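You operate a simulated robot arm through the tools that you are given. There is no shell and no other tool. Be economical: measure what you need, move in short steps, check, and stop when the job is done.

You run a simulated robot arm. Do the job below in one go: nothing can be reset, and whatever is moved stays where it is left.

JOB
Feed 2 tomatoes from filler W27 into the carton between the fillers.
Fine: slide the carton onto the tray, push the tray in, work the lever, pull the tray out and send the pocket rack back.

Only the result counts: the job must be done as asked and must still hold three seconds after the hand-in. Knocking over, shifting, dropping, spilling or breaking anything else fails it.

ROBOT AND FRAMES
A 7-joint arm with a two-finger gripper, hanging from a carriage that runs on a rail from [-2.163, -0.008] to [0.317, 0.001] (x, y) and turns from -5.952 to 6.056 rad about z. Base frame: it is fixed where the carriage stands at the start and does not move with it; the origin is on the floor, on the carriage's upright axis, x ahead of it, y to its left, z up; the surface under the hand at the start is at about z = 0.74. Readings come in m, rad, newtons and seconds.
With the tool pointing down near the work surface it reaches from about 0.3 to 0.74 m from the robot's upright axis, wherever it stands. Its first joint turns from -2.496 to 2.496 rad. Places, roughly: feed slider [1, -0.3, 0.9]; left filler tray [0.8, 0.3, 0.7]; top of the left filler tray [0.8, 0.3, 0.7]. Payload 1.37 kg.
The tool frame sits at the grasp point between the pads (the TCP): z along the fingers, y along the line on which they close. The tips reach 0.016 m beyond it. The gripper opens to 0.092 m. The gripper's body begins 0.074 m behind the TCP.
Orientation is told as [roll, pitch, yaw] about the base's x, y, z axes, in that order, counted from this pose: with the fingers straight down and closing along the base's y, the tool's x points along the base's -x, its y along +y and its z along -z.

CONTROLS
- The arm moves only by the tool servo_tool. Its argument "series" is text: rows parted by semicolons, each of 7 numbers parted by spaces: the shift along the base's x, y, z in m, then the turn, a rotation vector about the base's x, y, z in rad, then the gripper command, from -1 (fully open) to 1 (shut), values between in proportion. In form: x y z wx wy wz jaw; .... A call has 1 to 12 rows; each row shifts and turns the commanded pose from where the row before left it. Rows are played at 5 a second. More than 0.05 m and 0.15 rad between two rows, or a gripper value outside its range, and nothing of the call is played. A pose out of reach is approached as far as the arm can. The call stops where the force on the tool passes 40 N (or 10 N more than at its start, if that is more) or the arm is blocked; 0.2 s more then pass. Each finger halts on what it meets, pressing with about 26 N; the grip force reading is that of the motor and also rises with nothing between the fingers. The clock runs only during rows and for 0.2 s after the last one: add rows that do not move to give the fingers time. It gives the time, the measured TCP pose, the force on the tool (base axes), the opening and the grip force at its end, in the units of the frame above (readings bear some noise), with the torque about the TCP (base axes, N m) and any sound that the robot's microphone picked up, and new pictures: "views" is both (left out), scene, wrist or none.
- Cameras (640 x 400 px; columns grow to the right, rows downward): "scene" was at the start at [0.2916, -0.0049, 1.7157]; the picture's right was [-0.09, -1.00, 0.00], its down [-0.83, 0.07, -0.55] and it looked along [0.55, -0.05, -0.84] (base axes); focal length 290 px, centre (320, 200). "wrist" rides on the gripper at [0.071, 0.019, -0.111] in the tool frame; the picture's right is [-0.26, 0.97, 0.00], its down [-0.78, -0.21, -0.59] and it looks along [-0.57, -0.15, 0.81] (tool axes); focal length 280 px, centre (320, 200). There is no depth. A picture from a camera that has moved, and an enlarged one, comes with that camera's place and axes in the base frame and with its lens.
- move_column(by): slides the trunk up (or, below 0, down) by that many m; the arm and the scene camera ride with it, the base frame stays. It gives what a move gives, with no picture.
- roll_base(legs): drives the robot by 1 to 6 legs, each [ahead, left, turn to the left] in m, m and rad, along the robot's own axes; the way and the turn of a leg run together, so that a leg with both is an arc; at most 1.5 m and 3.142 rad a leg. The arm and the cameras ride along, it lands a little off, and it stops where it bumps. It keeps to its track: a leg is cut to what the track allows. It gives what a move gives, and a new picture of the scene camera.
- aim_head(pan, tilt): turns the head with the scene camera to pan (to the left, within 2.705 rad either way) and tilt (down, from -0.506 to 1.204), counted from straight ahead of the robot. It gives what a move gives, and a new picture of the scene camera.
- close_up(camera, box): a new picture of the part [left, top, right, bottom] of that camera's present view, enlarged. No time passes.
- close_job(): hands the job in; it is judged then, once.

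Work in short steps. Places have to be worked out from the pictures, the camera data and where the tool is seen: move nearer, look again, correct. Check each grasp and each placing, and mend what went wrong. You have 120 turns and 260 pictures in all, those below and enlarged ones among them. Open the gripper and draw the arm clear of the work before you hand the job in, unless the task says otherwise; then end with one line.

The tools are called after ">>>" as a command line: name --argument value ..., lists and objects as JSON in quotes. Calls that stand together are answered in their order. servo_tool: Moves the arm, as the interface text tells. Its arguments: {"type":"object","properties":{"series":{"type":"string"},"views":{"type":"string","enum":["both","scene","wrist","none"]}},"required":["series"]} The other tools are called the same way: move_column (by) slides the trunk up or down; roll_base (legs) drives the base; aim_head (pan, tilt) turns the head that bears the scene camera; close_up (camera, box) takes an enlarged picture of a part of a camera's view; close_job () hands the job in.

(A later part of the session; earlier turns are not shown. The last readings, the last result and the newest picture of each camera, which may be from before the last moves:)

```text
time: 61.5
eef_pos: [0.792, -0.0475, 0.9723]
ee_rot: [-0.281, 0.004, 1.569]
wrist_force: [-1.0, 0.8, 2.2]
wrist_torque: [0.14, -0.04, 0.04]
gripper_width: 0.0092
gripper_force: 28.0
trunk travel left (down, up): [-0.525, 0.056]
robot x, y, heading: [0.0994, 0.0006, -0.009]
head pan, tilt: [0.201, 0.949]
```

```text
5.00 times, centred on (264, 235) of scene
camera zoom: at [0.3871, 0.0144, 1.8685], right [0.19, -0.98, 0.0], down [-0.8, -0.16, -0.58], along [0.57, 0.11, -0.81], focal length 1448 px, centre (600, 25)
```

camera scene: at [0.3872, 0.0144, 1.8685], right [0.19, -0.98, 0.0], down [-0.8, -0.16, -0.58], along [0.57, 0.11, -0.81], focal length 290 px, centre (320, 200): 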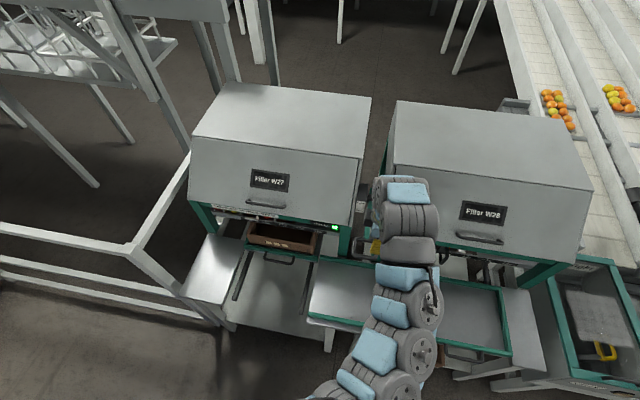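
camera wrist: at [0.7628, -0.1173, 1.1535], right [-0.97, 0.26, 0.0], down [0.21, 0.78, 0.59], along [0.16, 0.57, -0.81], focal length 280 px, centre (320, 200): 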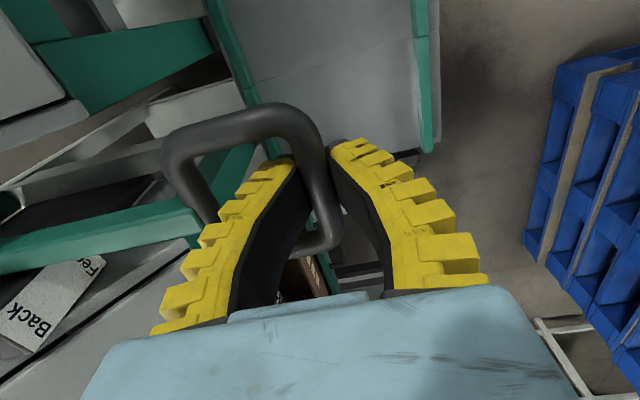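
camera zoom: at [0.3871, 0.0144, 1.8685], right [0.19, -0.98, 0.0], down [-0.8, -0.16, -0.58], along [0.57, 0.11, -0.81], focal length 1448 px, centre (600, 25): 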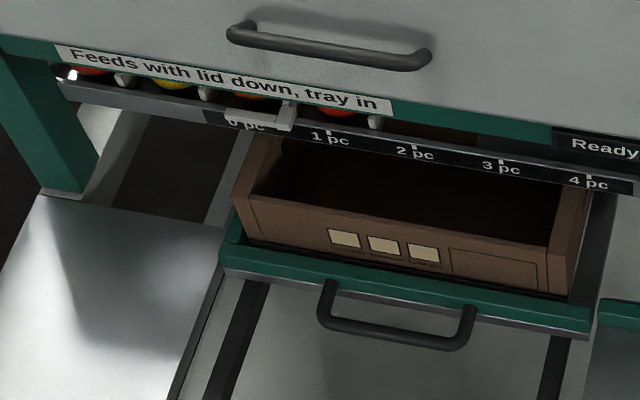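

The scale still reads about 0. Checking that the lever is actually turning.

>>> servo_tool --series "0 0 0 0 0 0 1"

>>> close_up --camera "scene" --box '[310, 150, 470, 250]'

```text
time: 61.9
eef_pos: [0.7912, -0.0465, 0.9722]
ee_rot: [-0.28, 0.003, 1.572]
wrist_force: [-2.0, 0.3, 1.2]
wrist_torque: [0.01, -0.01, 0.07]
gripper_width: 0.0092
gripper_force: 27.4
trunk travel left (down, up): [-0.525, 0.056]
robot x, y, heading: [0.0958, 0.0009, -0.008]
head pan, tilt: [0.201, 0.949]
camera scene: at [0.3871, 0.0144, 1.8684], right [0.19, -0.98, 0.0], down [-0.8, -0.16, -0.58], along [0.57, 0.11, -0.81], focal length 290 px, centre (320, 200)
camera wrist: at [0.7436, -0.1172, 1.074], right [-0.93, 0.26, -0.27], down [0.04, 0.78, 0.62], along [0.37, 0.57, -0.74], focal length 280 px, centre (320, 200)
```

scene: 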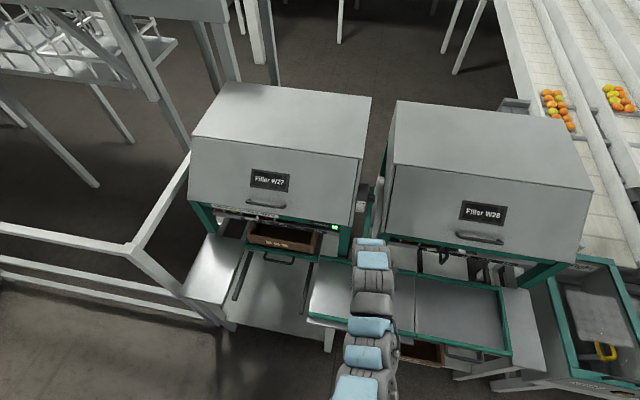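
wrist: 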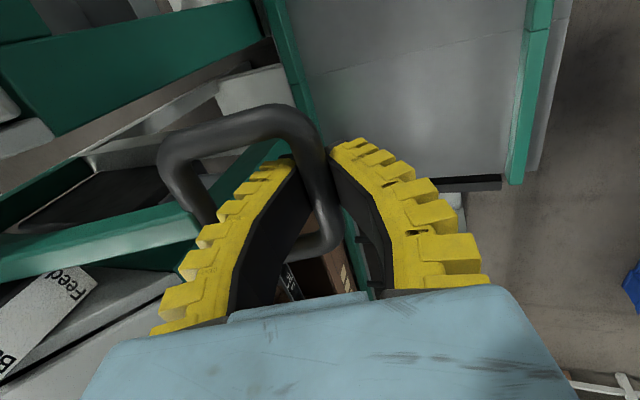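

```text
4.00 times, centred on (390, 200) of scene
camera zoom: at [0.3871, 0.0144, 1.8684], right [0.19, -0.98, 0.0], down [-0.8, -0.16, -0.58], along [0.57, 0.11, -0.81], focal length 1159 px, centre (40, 200)
```

zoom: 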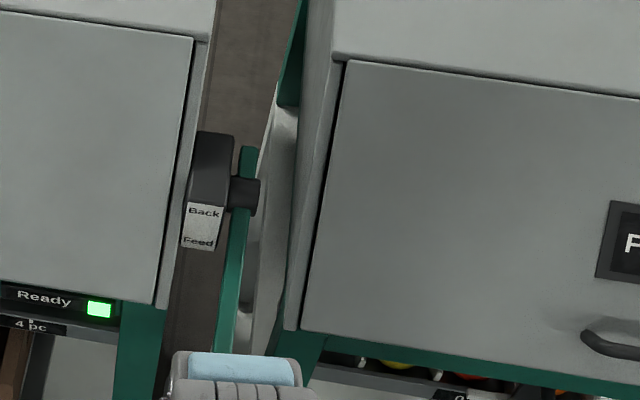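

The lever is turning (~18°) but the rack hasn't moved yet; there's likely some idle travel. Continue in small steps.

>>> servo_tool --series "0.004 0 -0.011 0 -0.055 0 1; 0.004 0 -0.011 0 -0.055 0 1" --views "none"

>>> close_up --camera "scene" --box '[200, 195, 328, 275]'

```text
time: 62.5
eef_pos: [0.7998, -0.0457, 0.9494]
ee_rot: [-0.389, 0.002, 1.571]
wrist_force: [-2.4, 0.1, 1.1]
wrist_torque: [0.05, -0.16, 0.07]
gripper_width: 0.0
gripper_force: 28.2
trunk travel left (down, up): [-0.525, 0.056]
robot x, y, heading: [0.0946, 0.002, -0.006]
head pan, tilt: [0.201, 0.949]
```

```text
5.00 times, centred on (264, 235) of scene
camera zoom: at [0.387, 0.0143, 1.8684], right [0.19, -0.98, 0.0], down [-0.8, -0.16, -0.58], along [0.57, 0.11, -0.81], focal length 1448 px, centre (600, 25)
```

zoom: 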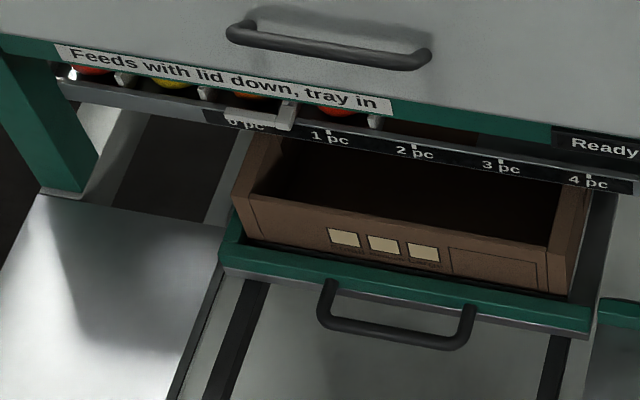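

Opening reads 0: the bar slipped out of the fingers. Look at the lever now.

>>> servo_tool --series "0 0 0 0 0 0 1" --views "both"

>>> close_up --camera "wrist" --box '[0, 50, 400, 300]'

```text
time: 62.9
eef_pos: [0.7999, -0.0463, 0.9504]
ee_rot: [-0.392, 0.002, 1.57]
wrist_force: [-2.4, 1.5, -0.1]
wrist_torque: [-0.03, -0.17, 0.05]
gripper_width: 0.0002
gripper_force: 27.9
trunk travel left (down, up): [-0.525, 0.056]
robot x, y, heading: [0.0949, -0.0008, -0.01]
head pan, tilt: [0.201, 0.949]
camera scene: at [0.387, 0.0144, 1.8684], right [0.19, -0.98, 0.0], down [-0.8, -0.16, -0.58], along [0.57, 0.11, -0.81], focal length 290 px, centre (320, 200)
camera wrist: at [0.7411, -0.1168, 1.046], right [-0.89, 0.26, -0.37], down [-0.03, 0.78, 0.62], along [0.45, 0.57, -0.69], focal length 280 px, centre (320, 200)
```

scene: 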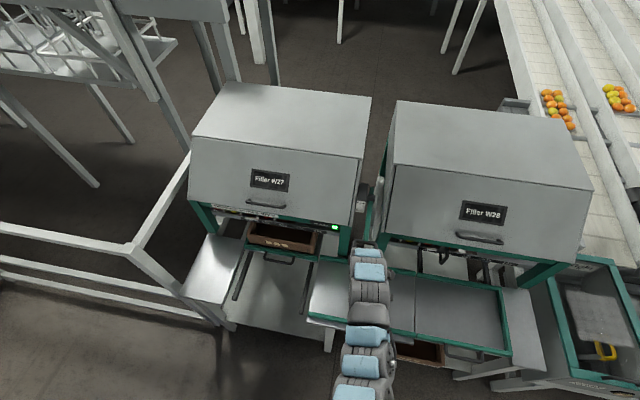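
wrist: 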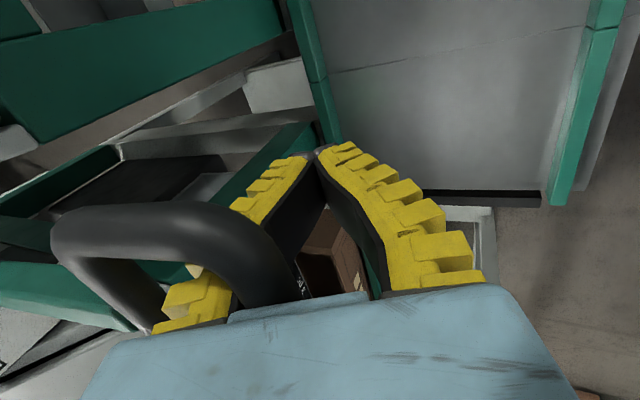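

```text
1.60 times, centred on (200, 175) of wrist
camera zoom: at [0.7411, -0.1168, 1.046], right [-0.89, 0.26, -0.37], down [-0.03, 0.78, 0.62], along [0.45, 0.57, -0.69], focal length 449 px, centre (512, 240)
```

zoom: 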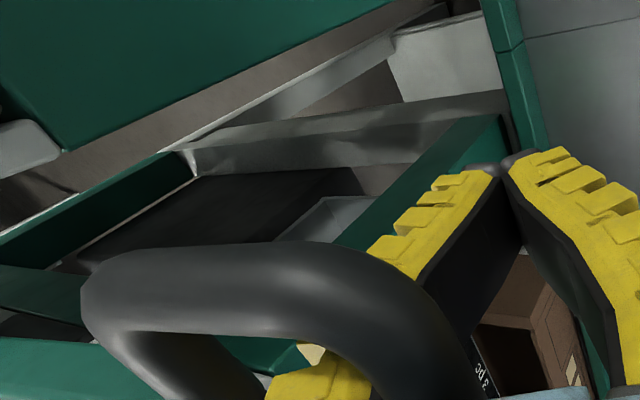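

The bar is now trapped in the pocket between the bowed fingers, nearer the palm, so pushing down still drives it. I continue down watching force and scale.

>>> servo_tool --series "0.003 0 -0.012 0 0 0 1; 0.003 0 -0.012 0 0 0 1" --views "wrist"

>>> close_up --camera "scene" --box '[200, 195, 328, 275]'

```text
time: 63.5
eef_pos: [0.8073, -0.0464, 0.9266]
ee_rot: [-0.392, 0.003, 1.57]
wrist_force: [-2.2, 0.4, 1.3]
wrist_torque: [0.05, -0.11, 0.01]
gripper_width: 0.0
gripper_force: 27.7
trunk travel left (down, up): [-0.525, 0.056]
robot x, y, heading: [0.0956, 0.0013, -0.006]
head pan, tilt: [0.201, 0.949]
camera wrist: at [0.7473, -0.1169, 1.0227], right [-0.89, 0.26, -0.37], down [-0.03, 0.78, 0.62], along [0.45, 0.57, -0.69], focal length 280 px, centre (320, 200)
```

wrist: 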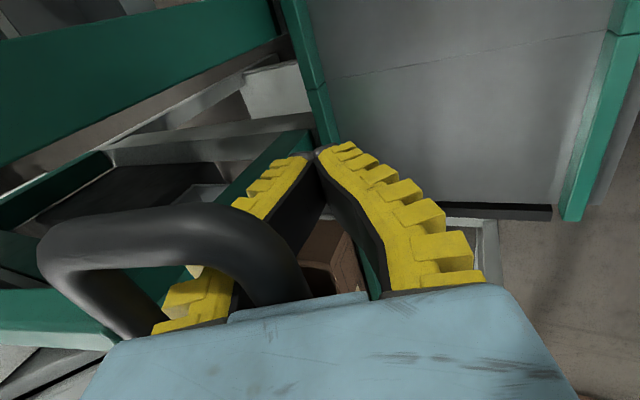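

```text
5.00 times, centred on (264, 235) of scene
camera zoom: at [0.3871, 0.0144, 1.8684], right [0.19, -0.98, 0.0], down [-0.8, -0.16, -0.58], along [0.57, 0.11, -0.81], focal length 1448 px, centre (600, 25)
```

zoom: 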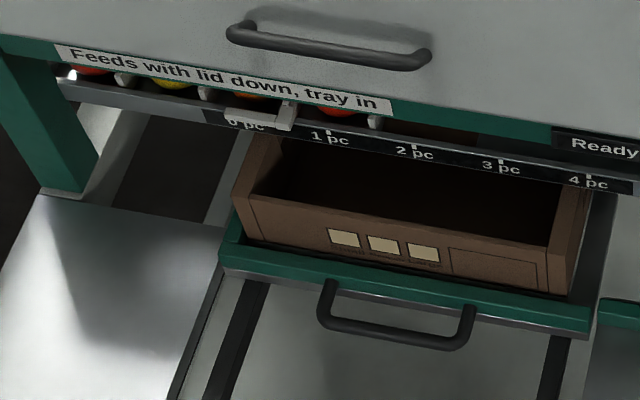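

The lever follows with little force; rack still at 0. Continue down.

>>> servo_tool --series "0.004 0 -0.011 0 -0.02 0 1; 0.004 0 -0.011 0 -0.02 0 1; 0.005 0 -0.011 0 -0.02 0 1" --views "wrist"

>>> close_up --camera "scene" --box '[200, 195, 328, 275]'

```text
time: 64.3
eef_pos: [0.8197, -0.0452, 0.8944]
ee_rot: [-0.45, 0.004, 1.571]
wrist_force: [-2.1, 1.3, 1.3]
wrist_torque: [-0.04, -0.08, 0.03]
gripper_width: 0.0001
gripper_force: 28.2
trunk travel left (down, up): [-0.525, 0.056]
robot x, y, heading: [0.0946, -0.0019, -0.003]
head pan, tilt: [0.201, 0.949]
camera wrist: at [0.7548, -0.117, 0.9859], right [-0.87, 0.26, -0.42], down [-0.07, 0.78, 0.62], along [0.49, 0.57, -0.66], focal length 280 px, centre (320, 200)
```

wrist: 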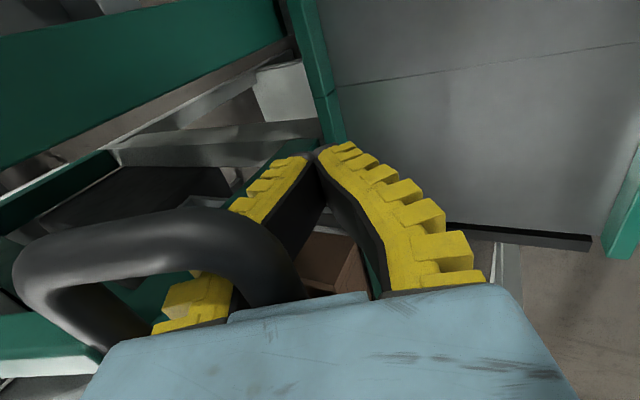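

```text
5.00 times, centred on (264, 235) of scene
camera zoom: at [0.3871, 0.0144, 1.8685], right [0.19, -0.98, 0.0], down [-0.8, -0.16, -0.58], along [0.57, 0.11, -0.81], focal length 1448 px, centre (600, 25)
```

zoom: 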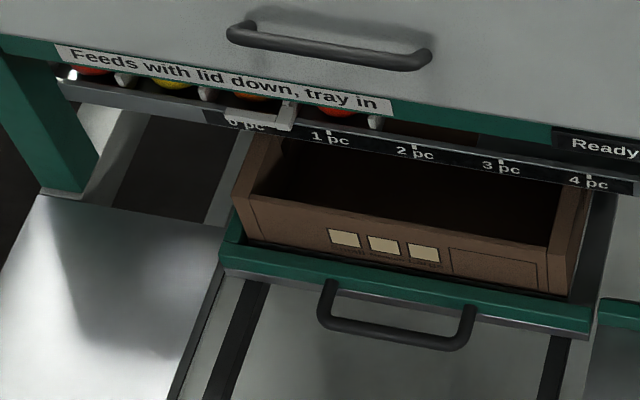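

Still idle. Continue.

>>> servo_tool --series "0.006 0 -0.011 0 -0.04 0 1; 0.006 0 -0.011 0 -0.04 0 1" --views "wrist"

>>> close_up --camera "scene" --box '[200, 195, 328, 275]'

```text
time: 64.9
eef_pos: [0.8352, -0.0463, 0.8743]
ee_rot: [-0.534, 0.005, 1.571]
wrist_force: [2.5, 1.4, 4.0]
wrist_torque: [-0.06, 0.24, -0.09]
gripper_width: 0.0
gripper_force: 27.5
trunk travel left (down, up): [-0.525, 0.056]
robot x, y, heading: [0.0924, 0.0, -0.01]
head pan, tilt: [0.201, 0.949]
camera wrist: at [0.7614, -0.1169, 0.9594], right [-0.83, 0.26, -0.49], down [-0.12, 0.78, 0.61], along [0.54, 0.57, -0.62], focal length 280 px, centre (320, 200)
```

wrist: 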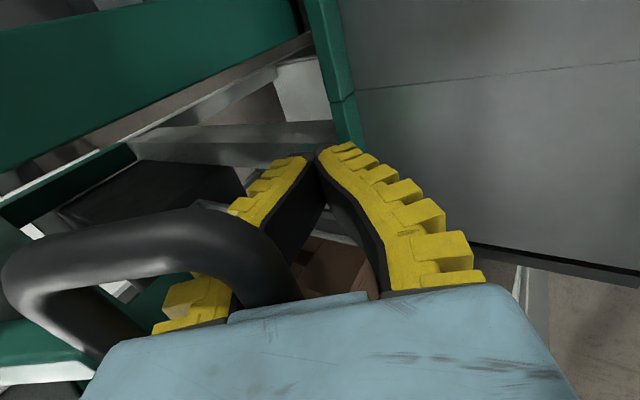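

```text
5.00 times, centred on (264, 235) of scene
camera zoom: at [0.3874, 0.0145, 1.8687], right [0.19, -0.98, 0.0], down [-0.8, -0.16, -0.58], along [0.57, 0.11, -0.81], focal length 1448 px, centre (600, 25)
```

zoom: 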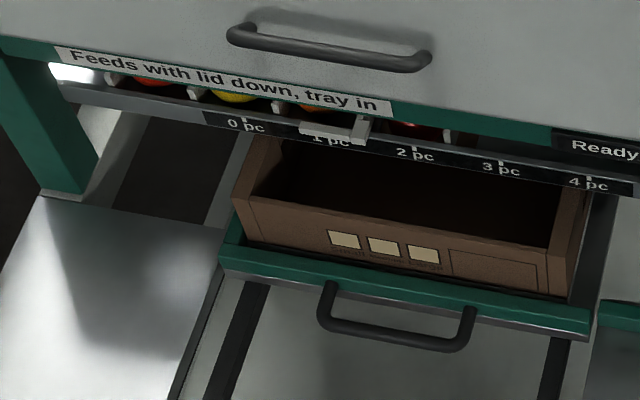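

The rack has moved to ~1 pc. I hold still and check whether it's stationary.

>>> servo_tool --series "0 0 0 0 0 0 1; 0 0 0 0 0 0 1" --views "none"

>>> close_up --camera "scene" --box '[230, 205, 326, 265]'

```text
time: 65.5
eef_pos: [0.8333, -0.0462, 0.8722]
ee_rot: [-0.532, 0.003, 1.572]
wrist_force: [1.8, 1.1, 4.7]
wrist_torque: [0.01, 0.3, -0.05]
gripper_width: 0.0
gripper_force: 27.9
trunk travel left (down, up): [-0.525, 0.056]
robot x, y, heading: [0.0963, 0.0006, -0.005]
head pan, tilt: [0.201, 0.949]
```

```text
6.67 times, centred on (278, 235) of scene
camera zoom: at [0.3874, 0.0144, 1.8687], right [0.19, -0.98, 0.0], down [-0.8, -0.16, -0.58], along [0.57, 0.11, -0.81], focal length 1931 px, centre (600, -33)
```

zoom: 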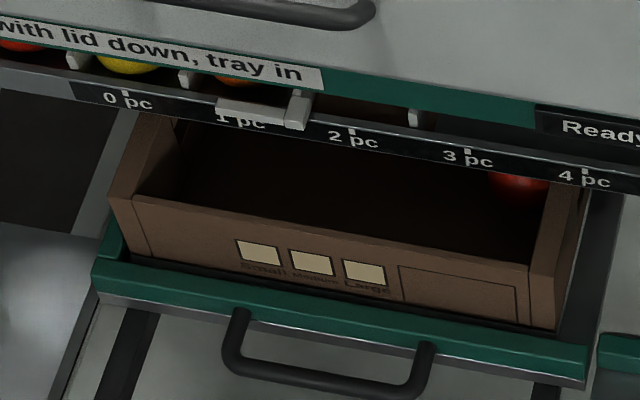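

One red tomato fell into the carton, pointer at 1 pc. Proceed with very small lever steps.

>>> servo_tool --series "0.003 0 -0.005 0 -0.02 0 1; 0 0 0 0 0 0 1" --views "none"

>>> close_up --camera "scene" --box '[230, 205, 326, 265]'

```text
time: 66.1
eef_pos: [0.8355, -0.0465, 0.8663]
ee_rot: [-0.548, 0.002, 1.571]
wrist_force: [-0.9, 0.7, 3.8]
wrist_torque: [0.08, 0.12, -0.01]
gripper_width: 0.0
gripper_force: 28.1
trunk travel left (down, up): [-0.525, 0.056]
robot x, y, heading: [0.0918, 0.0021, -0.002]
head pan, tilt: [0.201, 0.949]
```

```text
6.67 times, centred on (278, 235) of scene
camera zoom: at [0.3873, 0.0143, 1.8686], right [0.19, -0.98, 0.0], down [-0.8, -0.16, -0.58], along [0.57, 0.11, -0.81], focal length 1931 px, centre (600, -33)
```

zoom: 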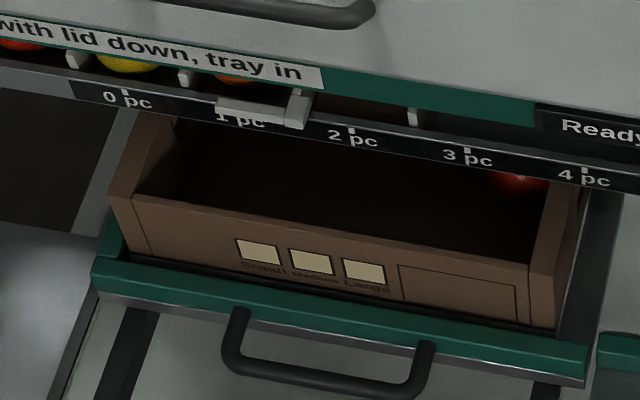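

No further motion: it indexes. Continue slowly downward.

>>> servo_tool --series "0.005 0 -0.007 0 -0.03 0 1; 0.005 0 -0.007 0 -0.03 0 1" --views "none"

>>> close_up --camera "scene" --box '[230, 205, 326, 265]'

```text
time: 66.7
eef_pos: [0.845, -0.0458, 0.8572]
ee_rot: [-0.608, 0.003, 1.57]
wrist_force: [-25.8, 2.2, 30.3]
wrist_torque: [0.45, -0.75, 0.46]
gripper_width: 0.0
gripper_force: 27.7
trunk travel left (down, up): [-0.525, 0.056]
robot x, y, heading: [0.0928, -0.002, -0.005]
head pan, tilt: [0.201, 0.949]
stopped in row 2: the force on the tool passed its limit at 64 N (the readings are from after the stop); the commanded pose is now the measured one
```

```text
6.67 times, centred on (278, 235) of scene
camera zoom: at [0.3859, 0.0146, 1.8686], right [0.19, -0.98, 0.0], down [-0.8, -0.16, -0.58], along [0.57, 0.11, -0.81], focal length 1931 px, centre (600, -33)
```

zoom: 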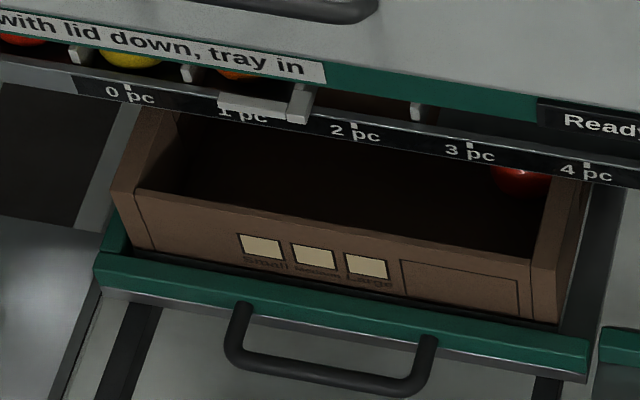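

Hard stop at the Feed end: one stroke feeds one piece. I raise the lever along the reverse path and watch what the rack does.

>>> servo_tool --series "-0.005 0 0.008 0 0.04 0 1; -0.01 0 0.014 0 0.06 0 1; -0.01 0 0.015 0 0.058 0 1; -0.006 0 0.016 0 0.03 0 1; -0.006 0 0.016 0 0.028 0 1; -0.004 0 0.012 0 0 0 1; -0.004 0 0.012 0 0 0 1"

>>> close_up --camera "scene" --box '[230, 205, 326, 265]'

```text
time: 68.3
eef_pos: [0.8018, -0.0464, 0.952]
ee_rot: [-0.394, 0.004, 1.57]
wrist_force: [0.7, 0.2, 0.6]
wrist_torque: [0.06, 0.05, 0.02]
gripper_width: 0.0
gripper_force: 27.8
trunk travel left (down, up): [-0.525, 0.056]
robot x, y, heading: [0.0961, -0.0011, -0.009]
head pan, tilt: [0.201, 0.949]
camera scene: at [0.387, 0.0144, 1.8685], right [0.19, -0.98, 0.0], down [-0.8, -0.16, -0.58], along [0.57, 0.11, -0.81], focal length 290 px, centre (320, 200)
camera wrist: at [0.742, -0.1175, 1.0475], right [-0.89, 0.26, -0.37], down [-0.03, 0.78, 0.62], along [0.45, 0.57, -0.69], focal length 280 px, centre (320, 200)
```

scene: 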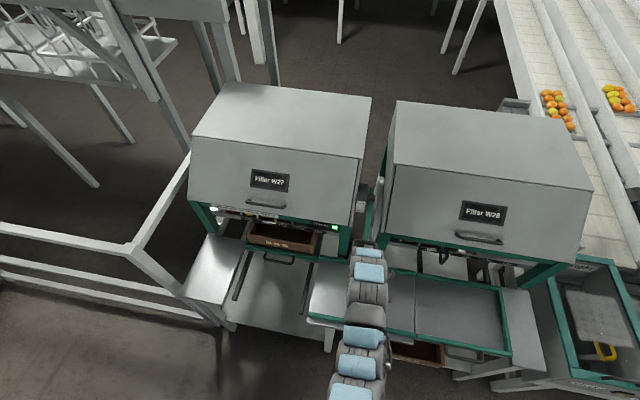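
wrist: 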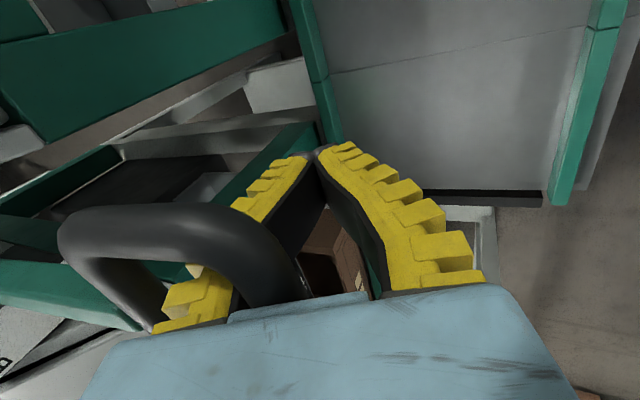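

```text
6.67 times, centred on (278, 235) of scene
camera zoom: at [0.387, 0.0144, 1.8685], right [0.19, -0.98, 0.0], down [-0.8, -0.16, -0.58], along [0.57, 0.11, -0.81], focal length 1931 px, centre (600, -33)
```

zoom: 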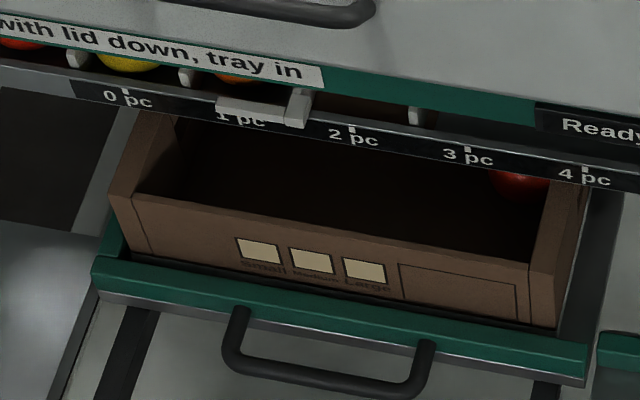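

The lever springs back with the hand and the rack stays at 1 pc. I raise a bit more so it returns to its rest position, without pulling it past rest.

>>> servo_tool --series "-0.004 0 0.014 0 0.03 0 1; -0.004 0 0.014 0 0.03 0 1; -0.002 0 0.012 0 0.03 0 1; 0 0 0 0 0 0 1" --views "wrist"

>>> close_up --camera "scene" --box '[230, 205, 326, 265]'

```text
time: 69.3
eef_pos: [0.7921, -0.0466, 0.9923]
ee_rot: [-0.3, 0.003, 1.569]
wrist_force: [0.4, 0.1, 0.5]
wrist_torque: [0.0, -0.01, 0.0]
gripper_width: 0.0002
gripper_force: 28.0
trunk travel left (down, up): [-0.525, 0.056]
robot x, y, heading: [0.0959, -0.0023, -0.004]
head pan, tilt: [0.201, 0.949]
camera wrist: at [0.7412, -0.1175, 1.0924], right [-0.92, 0.26, -0.29], down [0.03, 0.78, 0.62], along [0.39, 0.57, -0.73], focal length 280 px, centre (320, 200)
```

wrist: 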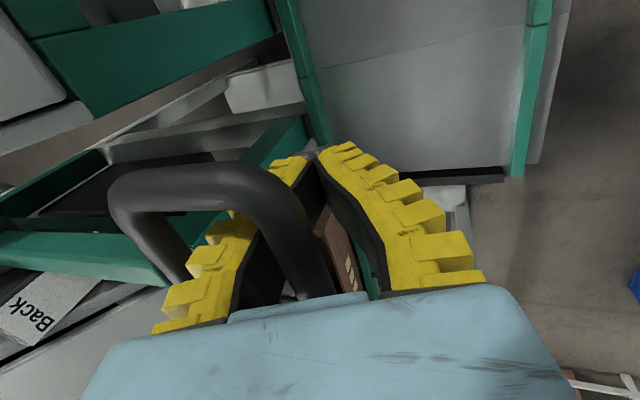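

```text
6.67 times, centred on (278, 235) of scene
camera zoom: at [0.3869, 0.0144, 1.8685], right [0.19, -0.98, 0.0], down [-0.8, -0.16, -0.58], along [0.57, 0.11, -0.81], focal length 1931 px, centre (600, -33)
```

zoom: 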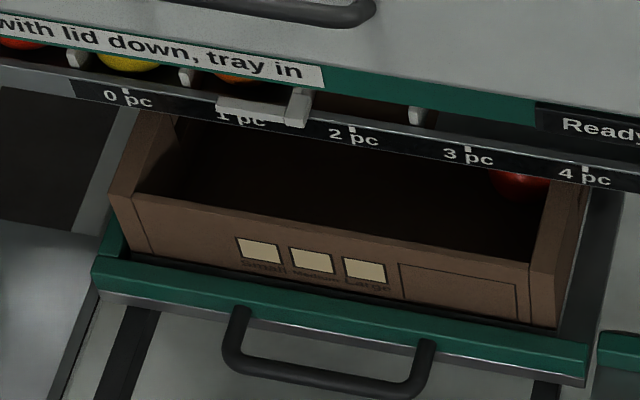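

Lever is at rest and the pointer holds at 1 pc. Second stroke: same path down to where it indexed before.

>>> servo_tool --series "0.002 0 -0.012 0 -0.03 0 1; 0.004 0 -0.014 0 -0.03 0 1; 0.004 0 -0.014 0 -0.03 0 1; 0.004 0 -0.012 0 0 0 1; 0.004 0 -0.014 0 0 0 1; 0.005 0 -0.013 0 -0.03 0 1; 0.006 0 -0.015 0 -0.04 0 1; 0.006 0 -0.012 0 -0.04 0 1; 0.007 0 -0.012 0 -0.04 0 1" --views "wrist"

>>> close_up --camera "scene" --box '[230, 205, 326, 265]'

```text
time: 71.3
eef_pos: [0.8353, -0.0479, 0.8739]
ee_rot: [-0.545, 0.003, 1.571]
wrist_force: [0.7, 1.8, 4.1]
wrist_torque: [-0.03, 0.28, -0.08]
gripper_width: 0.0
gripper_force: 27.8
trunk travel left (down, up): [-0.525, 0.056]
robot x, y, heading: [0.0955, 0.0036, -0.008]
head pan, tilt: [0.201, 0.949]
camera wrist: at [0.7615, -0.1185, 0.9601], right [-0.83, 0.26, -0.5], down [-0.12, 0.78, 0.61], along [0.55, 0.57, -0.61], focal length 280 px, centre (320, 200)
```

wrist: 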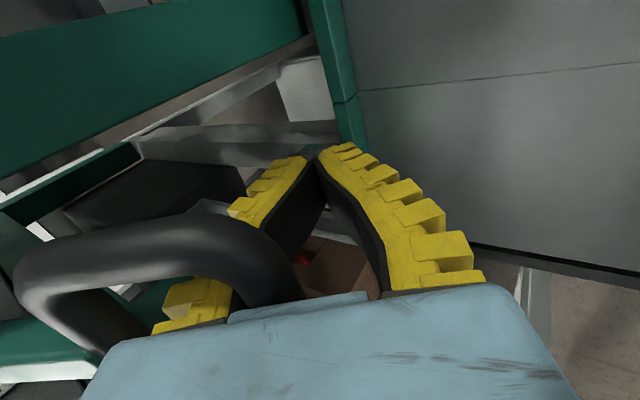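

```text
6.67 times, centred on (278, 235) of scene
camera zoom: at [0.3872, 0.0146, 1.8687], right [0.19, -0.98, 0.0], down [-0.8, -0.16, -0.58], along [0.57, 0.11, -0.81], focal length 1931 px, centre (600, -33)
```

zoom: 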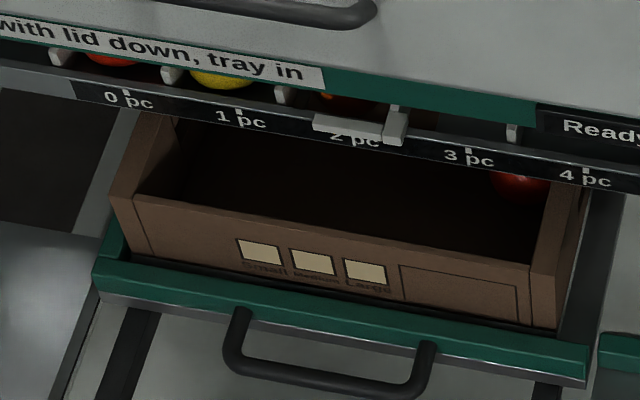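

The rack is moving to 2 pc. Hold and confirm the second drop.

>>> servo_tool --series "0 0 0 0 0 0 1; 0 0 0 0 0 0 1; 0 0 0 0 0 0 1" --views "none"

>>> close_up --camera "scene" --box '[230, 205, 326, 265]'

```text
time: 72.1
eef_pos: [0.8349, -0.0482, 0.875]
ee_rot: [-0.544, 0.0, 1.572]
wrist_force: [1.9, 1.2, 3.5]
wrist_torque: [-0.03, 0.25, -0.11]
gripper_width: 0.0
gripper_force: 28.1
trunk travel left (down, up): [-0.525, 0.056]
robot x, y, heading: [0.0951, 0.0012, -0.006]
head pan, tilt: [0.201, 0.949]
```

```text
6.67 times, centred on (278, 235) of scene
camera zoom: at [0.3872, 0.0145, 1.8687], right [0.19, -0.98, 0.0], down [-0.8, -0.16, -0.58], along [0.57, 0.11, -0.81], focal length 1931 px, centre (600, -33)
```

zoom: 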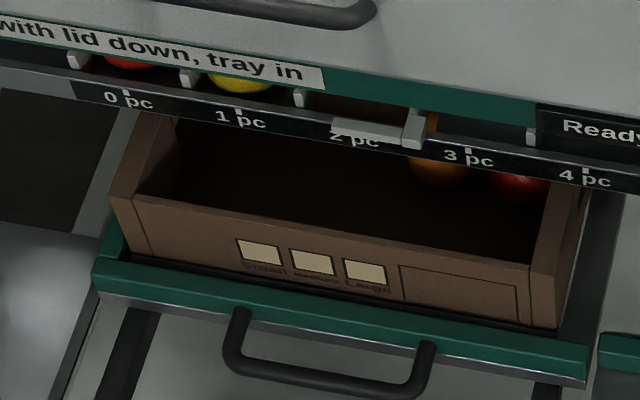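

Two pieces are in the carton. I raise to lever rest, then open and withdraw along the finger axis.

>>> servo_tool --series "-0.006 0 0.012 0 0.04 0 1; -0.006 0 0.012 0 0.04 0 1; -0.006 0 0.015 0 0.04 0 1; -0.006 0 0.014 0 0.03 0 1; -0.005 0 0.014 0 0 0 1; -0.005 0 0.012 0 0 0 1; -0.004 0 0.014 0 0.03 0 1; -0.003 0 0.014 0 0.03 0 1; -0.002 0 0.012 0 0.03 0 1; 0 0 0 0 0 0 1" --views "wrist"

>>> close_up --camera "scene" --box '[230, 205, 326, 265]'

```text
time: 74.3
eef_pos: [0.7907, -0.0461, 0.9928]
ee_rot: [-0.302, 0.002, 1.573]
wrist_force: [0.5, -0.7, 0.6]
wrist_torque: [-0.04, 0.02, 0.03]
gripper_width: 0.0002
gripper_force: 28.1
trunk travel left (down, up): [-0.525, 0.056]
robot x, y, heading: [0.0925, -0.0007, -0.008]
head pan, tilt: [0.201, 0.949]
camera wrist: at [0.7394, -0.1174, 1.0932], right [-0.92, 0.26, -0.29], down [0.03, 0.78, 0.62], along [0.39, 0.57, -0.73], focal length 280 px, centre (320, 200)
```

wrist: 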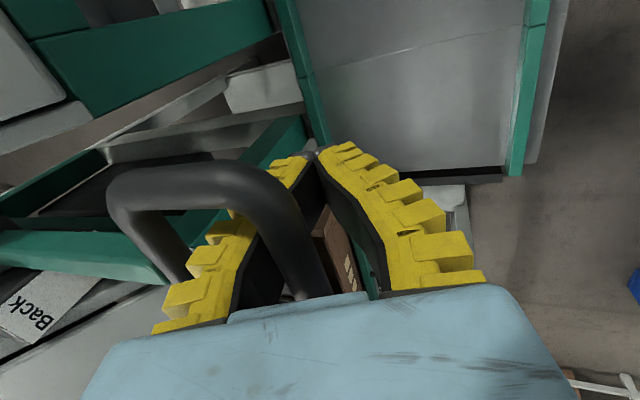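

```text
6.67 times, centred on (278, 235) of scene
camera zoom: at [0.3869, 0.0144, 1.8685], right [0.19, -0.98, 0.0], down [-0.8, -0.16, -0.58], along [0.57, 0.11, -0.81], focal length 1931 px, centre (600, -33)
```

zoom: 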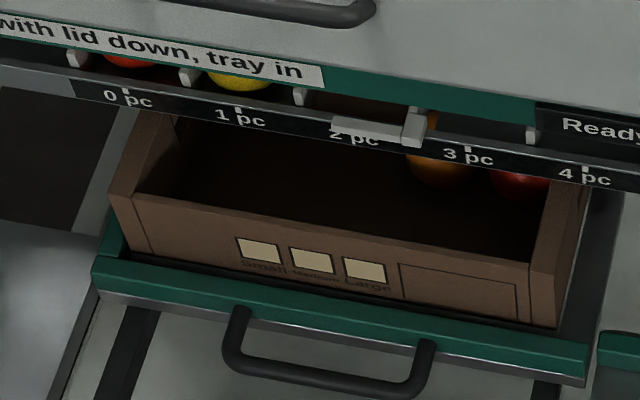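

Open and withdraw upward, then back.

>>> servo_tool --series "0 0 0 0 0 0 0.2; 0 0 0 0 0 0 0.2; -0.009 0 0.03 0 0 0 0.2; -0.009 0 0.03 0 0 0 0.2; -0.009 0 0.03 0 0 0 0.2; -0.02 0 0.03 0 0 0 0.2; -0.045 0 0 0 0 0 0.2; -0.045 0 0 0 0 0 0.2; -0.045 0 0 0 0.05 0 0.2; -0.03 0 0 0 0.05 0 0.2"

>>> close_up --camera "scene" --box '[190, 150, 430, 270]'

```text
time: 76.5
eef_pos: [0.5839, -0.049, 1.1113]
ee_rot: [-0.197, 0.0, 1.57]
wrist_force: [-0.2, -1.3, 0.0]
wrist_torque: [0.09, -0.04, 0.01]
gripper_width: 0.0401
gripper_force: 2.1
out of reach, approached as far as the arm can: row 10
trunk travel left (down, up): [-0.525, 0.056]
robot x, y, heading: [0.0958, 0.0008, -0.006]
head pan, tilt: [0.201, 0.949]
camera scene: at [0.3868, 0.0139, 1.8684], right [0.19, -0.98, 0.0], down [-0.8, -0.16, -0.58], along [0.57, 0.11, -0.81], focal length 290 px, centre (320, 200)
camera wrist: at [0.5438, -0.1193, 1.2157], right [-0.95, 0.26, -0.19], down [0.09, 0.78, 0.62], along [0.31, 0.57, -0.76], focal length 280 px, centre (320, 200)
```

scene: 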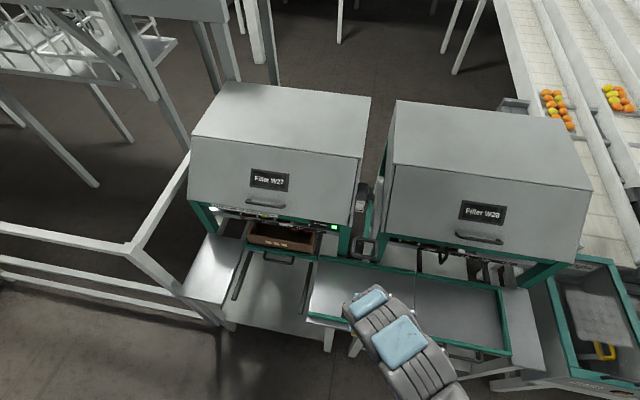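
wrist: 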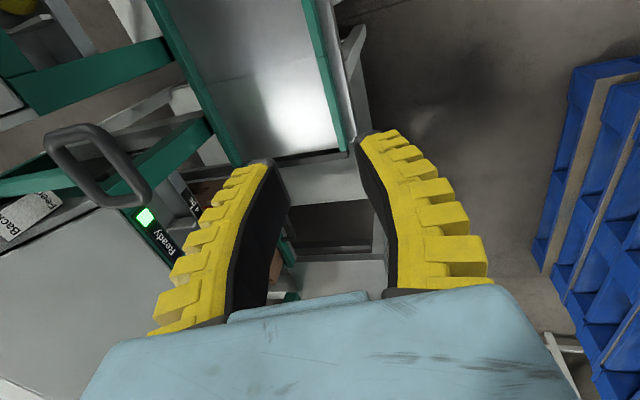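

```text
2.67 times, centred on (310, 210) of scene
camera zoom: at [0.3868, 0.0139, 1.8684], right [0.19, -0.98, 0.0], down [-0.8, -0.16, -0.58], along [0.57, 0.11, -0.81], focal length 772 px, centre (347, 173)
```

zoom: 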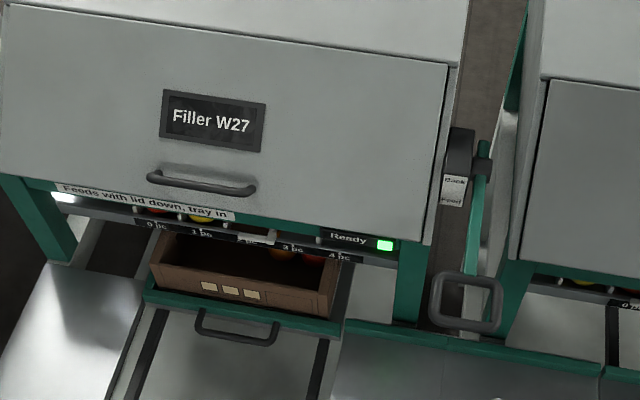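

Lever back at rest, 2 pc shown. Now lower the trunk and go to the tray handle.

>>> move_column --by -0.15

>>> servo_tool --series "0 0.04 -0.02 0 0 0 0.2; 0 0.04 -0.02 0 0 0 0.2; 0 0.04 -0.02 0 0 0 0.2; 0 0.04 -0.02 0 0 0 0.2; 0 0.045 0 0 0 0 0.2; 0 0.045 0 0 0 0 0.2; 0 0.045 0 0 0 0 0.2; 0 0.04 0 0 0 0 0.2" --views "none"

>>> roll_base --legs '[[0.12, 0, 0]]'

```text
time: 78.2
eef_pos: [0.5846, -0.0478, 0.9613]
ee_rot: [-0.198, 0.003, 1.573]
wrist_force: [-0.5, -0.1, -0.5]
wrist_torque: [-0.02, -0.02, 0.0]
gripper_width: 0.0402
gripper_force: 3.0
trunk travel left (down, up): [-0.375, 0.206]
robot x, y, heading: [0.0942, -0.0009, -0.006]
head pan, tilt: [0.201, 0.949]
```

```text
time: 80.0
eef_pos: [0.5843, 0.2869, 0.8817]
ee_rot: [-0.201, 0.002, 1.571]
wrist_force: [-0.5, -0.3, 0.0]
wrist_torque: [0.03, -0.01, -0.02]
gripper_width: 0.0403
gripper_force: 2.6
trunk travel left (down, up): [-0.375, 0.206]
robot x, y, heading: [0.0952, 0.0031, -0.007]
head pan, tilt: [0.201, 0.949]
```

```text
time: 81.3
eef_pos: [0.7068, 0.2878, 0.881]
ee_rot: [-0.197, 0.002, 1.574]
wrist_force: [-1.2, -1.3, -0.3]
wrist_torque: [0.02, -0.01, 0.02]
gripper_width: 0.0401
gripper_force: 2.1
trunk travel left (down, up): [-0.375, 0.206]
robot x, y, heading: [0.2155, -0.0003, -0.011]
head pan, tilt: [0.201, 0.949]
camera scene: at [0.5091, 0.0149, 1.7185], right [0.19, -0.98, 0.0], down [-0.8, -0.16, -0.58], along [0.57, 0.11, -0.81], focal length 290 px, centre (320, 200)
```

scene: 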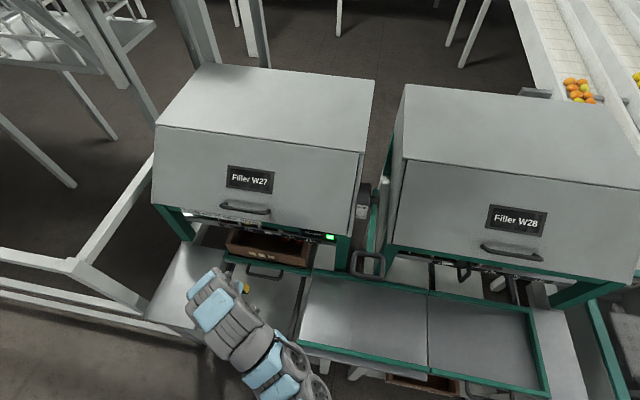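

Approach above the tray handle (about x 0.82) and look.

>>> servo_tool --series "0.04 0 -0.02 0 0 0 0.3; 0.04 0 -0.03 0 0 0 0.47; 0.03 0 -0.03 0 0 0 0.47; 0 0 0 0 0 0 0.47"

>>> close_up --camera "wrist" --box '[160, 0, 480, 200]'

```text
time: 82.3
eef_pos: [0.8147, 0.2849, 0.8]
ee_rot: [-0.199, 0.002, 1.573]
wrist_force: [-0.2, 0.5, 0.1]
wrist_torque: [0.0, 0.02, -0.03]
gripper_width: 0.0281
gripper_force: 2.8
trunk travel left (down, up): [-0.375, 0.206]
robot x, y, heading: [0.216, 0.0005, -0.004]
head pan, tilt: [0.201, 0.949]
camera scene: at [0.5091, 0.0149, 1.7185], right [0.19, -0.98, 0.0], down [-0.8, -0.16, -0.58], along [0.57, 0.11, -0.81], focal length 290 px, centre (320, 200)
camera wrist: at [0.7761, 0.2147, 0.9056], right [-0.95, 0.26, -0.19], down [0.09, 0.78, 0.62], along [0.31, 0.57, -0.76], focal length 280 px, centre (320, 200)
```

scene: 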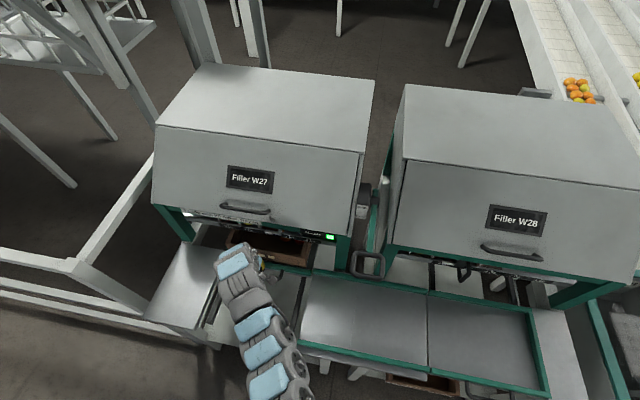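
wrist: 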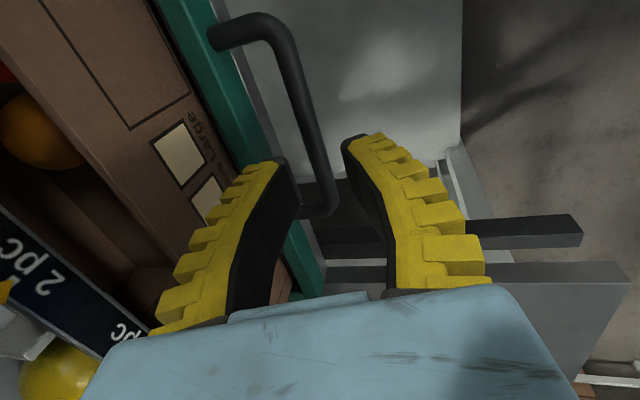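

```text
2.00 times, centred on (320, 100) of wrist
camera zoom: at [0.7761, 0.2147, 0.9056], right [-0.95, 0.26, -0.19], down [0.09, 0.78, 0.62], along [0.31, 0.57, -0.76], focal length 561 px, centre (320, 400)
```

zoom: 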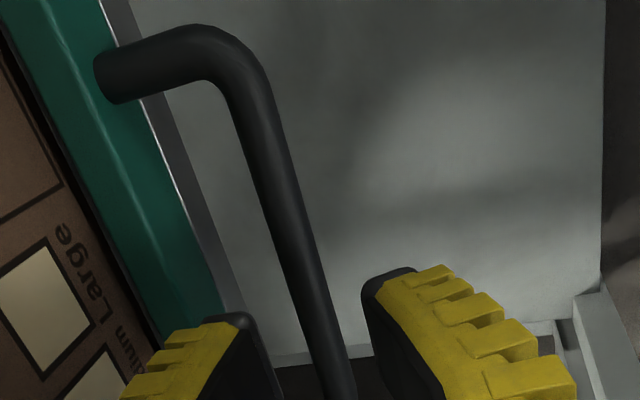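

Bar is at x≈0.839. I shift forward 24 mm, descend to 0.751 and grip.

>>> servo_tool --series "0.024 0 0 0 0 0 0.47; 0 0 -0.025 0 0 0 0.47; 0 0 -0.024 0 0 0 0.47; 0 0 0 0 0 0 0.8; 0 0 0 0 0 0 1; 0 0 0 0 0 0 1" --views "wrist"

```text
time: 83.0
eef_pos: [0.8392, 0.2882, 0.7715]
ee_rot: [-0.193, 0.001, 1.571]
wrist_force: [-8.8, -4.4, 11.2]
wrist_torque: [-0.01, 0.11, 0.02]
gripper_width: 0.0307
gripper_force: 3.4
trunk travel left (down, up): [-0.375, 0.206]
robot x, y, heading: [0.2198, -0.0004, -0.001]
head pan, tilt: [0.201, 0.949]
stopped in row 3: the force on the tool passed its limit at 74 N (the readings are from after the stop); the commanded pose is now the measured one
camera wrist: at [0.7984, 0.2168, 0.8769], right [-0.95, 0.26, -0.19], down [0.09, 0.78, 0.62], along [0.31, 0.57, -0.76], focal length 280 px, centre (320, 200)
```

wrist: 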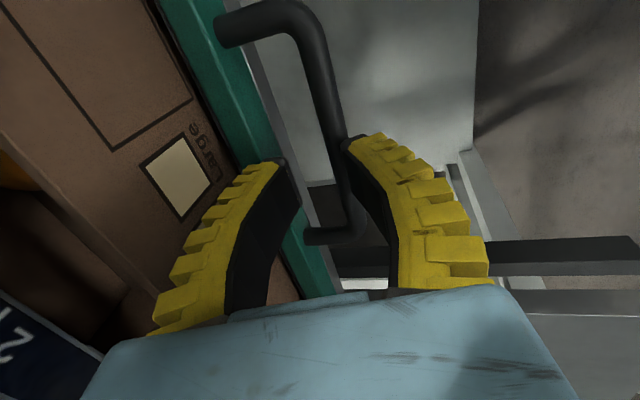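

The outer finger landed on the bar: the bar is nearer x≈0.828. Raise, shift back 11 mm, open slightly wider and look.

>>> servo_tool --series "0 0 0.025 0 0 0 0.35; -0.011 -0.003 0 0 0 0 0.35; 0 0 0 0 0 0 0.35" --views "wrist"

>>> close_up --camera "wrist" --box '[160, 50, 480, 250]'

```text
time: 83.8
eef_pos: [0.8303, 0.285, 0.7974]
ee_rot: [-0.197, 0.003, 1.571]
wrist_force: [0.5, -0.4, 0.6]
wrist_torque: [-0.03, 0.0, 0.01]
gripper_width: 0.0336
gripper_force: 3.3
trunk travel left (down, up): [-0.375, 0.206]
robot x, y, heading: [0.2194, 0.0006, -0.002]
head pan, tilt: [0.201, 0.949]
camera wrist: at [0.7891, 0.2139, 0.902], right [-0.95, 0.26, -0.19], down [0.09, 0.78, 0.62], along [0.31, 0.57, -0.76], focal length 280 px, centre (320, 200)
```

wrist: 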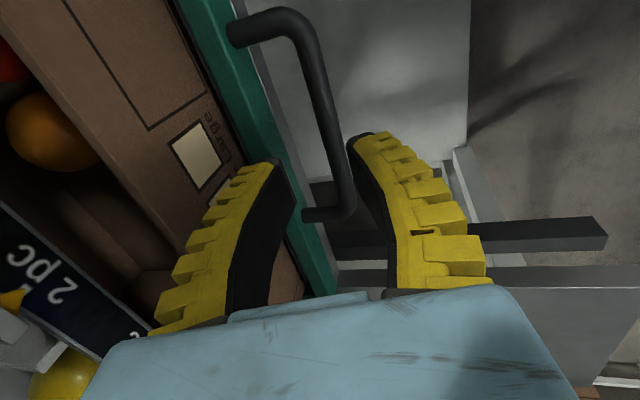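

```text
2.00 times, centred on (320, 150) of wrist
camera zoom: at [0.7891, 0.2139, 0.902], right [-0.95, 0.26, -0.19], down [0.09, 0.78, 0.62], along [0.31, 0.57, -0.76], focal length 561 px, centre (320, 300)
```

zoom: 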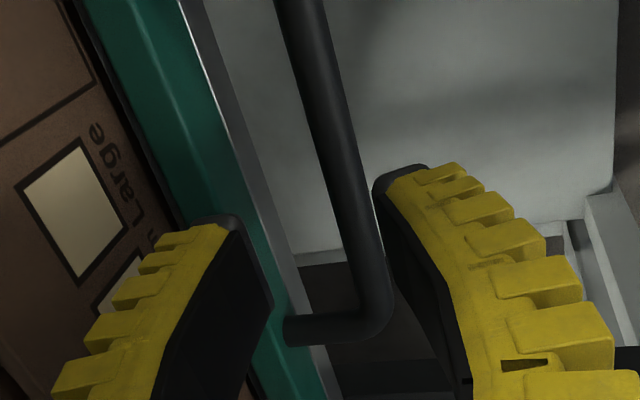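

I now judge it was the inner finger that hit the tray rim. I use x≈0.832 with the narrower opening, equivalent to the earlier successful grip, and descend gently.

>>> servo_tool --series "0.001 0 0 0 0 0 0.5; 0 0 -0.015 0 0 0 0.5; 0 0 -0.015 0 0 0 0.5; 0 0 -0.016 0 0 0 0.5; 0 0 0 0 0 0 0.5" --views "wrist"

```text
time: 85.0
eef_pos: [0.8302, 0.2852, 0.7492]
ee_rot: [-0.197, 0.002, 1.571]
wrist_force: [0.9, -0.7, -0.3]
wrist_torque: [0.0, -0.01, 0.02]
gripper_width: 0.0269
gripper_force: 3.5
trunk travel left (down, up): [-0.375, 0.206]
robot x, y, heading: [0.2139, 0.0021, -0.004]
head pan, tilt: [0.201, 0.949]
camera wrist: at [0.7892, 0.2142, 0.855], right [-0.95, 0.26, -0.19], down [0.09, 0.78, 0.62], along [0.31, 0.57, -0.76], focal length 280 px, centre (320, 200)
```

wrist: 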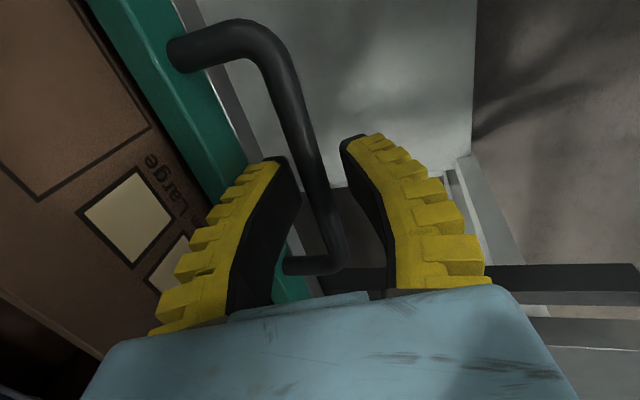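

Bar is between the fingers. Close.

>>> servo_tool --series "0 0 0.002 0 0 0 0.8; 0 0 0 0 0 0 1; 0 0 0 0 0 0 1" --views "wrist"

```text
time: 85.8
eef_pos: [0.8299, 0.2853, 0.7512]
ee_rot: [-0.197, 0.002, 1.57]
wrist_force: [1.4, -0.3, -1.2]
wrist_torque: [0.08, -0.01, 0.02]
gripper_width: 0.0063
gripper_force: 27.6
trunk travel left (down, up): [-0.375, 0.206]
robot x, y, heading: [0.216, -0.0024, -0.006]
head pan, tilt: [0.201, 0.949]
camera wrist: at [0.7894, 0.2138, 0.8573], right [-0.95, 0.26, -0.19], down [0.09, 0.78, 0.62], along [0.31, 0.57, -0.76], focal length 280 px, centre (320, 200)
```

wrist: 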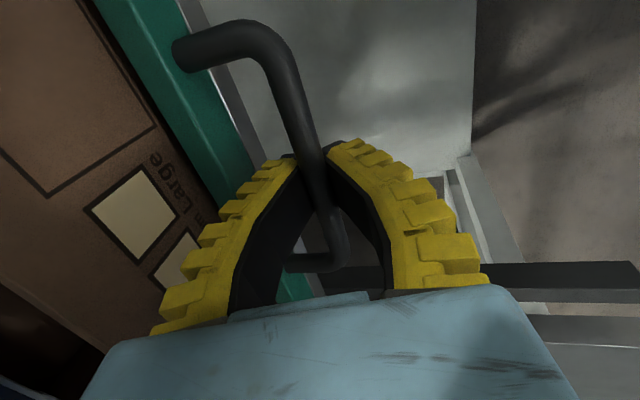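

Well gripped. Pull the tray out gently.

>>> servo_tool --series "-0.008 0 0 0 0 0 1; -0.012 0 0 0 0 0 1; -0.015 0 0 0 0 0 1; -0.015 0 0 0 0 0 1; -0.015 0 0 0 0 0 1; -0.015 0 0 0 0 0 1; -0.015 0 0 0 0 0 1; -0.015 0 0 0 0 0 1" --views "scene"

```text
time: 87.6
eef_pos: [0.718, 0.2844, 0.7511]
ee_rot: [-0.196, 0.004, 1.57]
wrist_force: [-1.8, -2.7, -4.5]
wrist_torque: [-0.05, -0.01, 0.03]
gripper_width: 0.006
gripper_force: 28.5
trunk travel left (down, up): [-0.375, 0.206]
robot x, y, heading: [0.2169, 0.0008, -0.004]
head pan, tilt: [0.201, 0.949]
camera scene: at [0.5085, 0.0146, 1.7183], right [0.19, -0.98, 0.0], down [-0.8, -0.16, -0.58], along [0.57, 0.11, -0.81], focal length 290 px, centre (320, 200)
```

scene: 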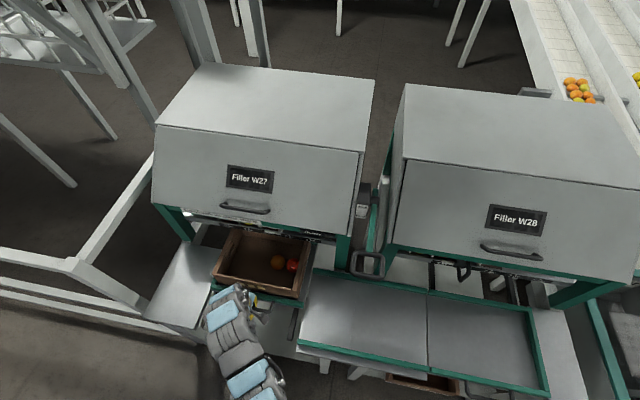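

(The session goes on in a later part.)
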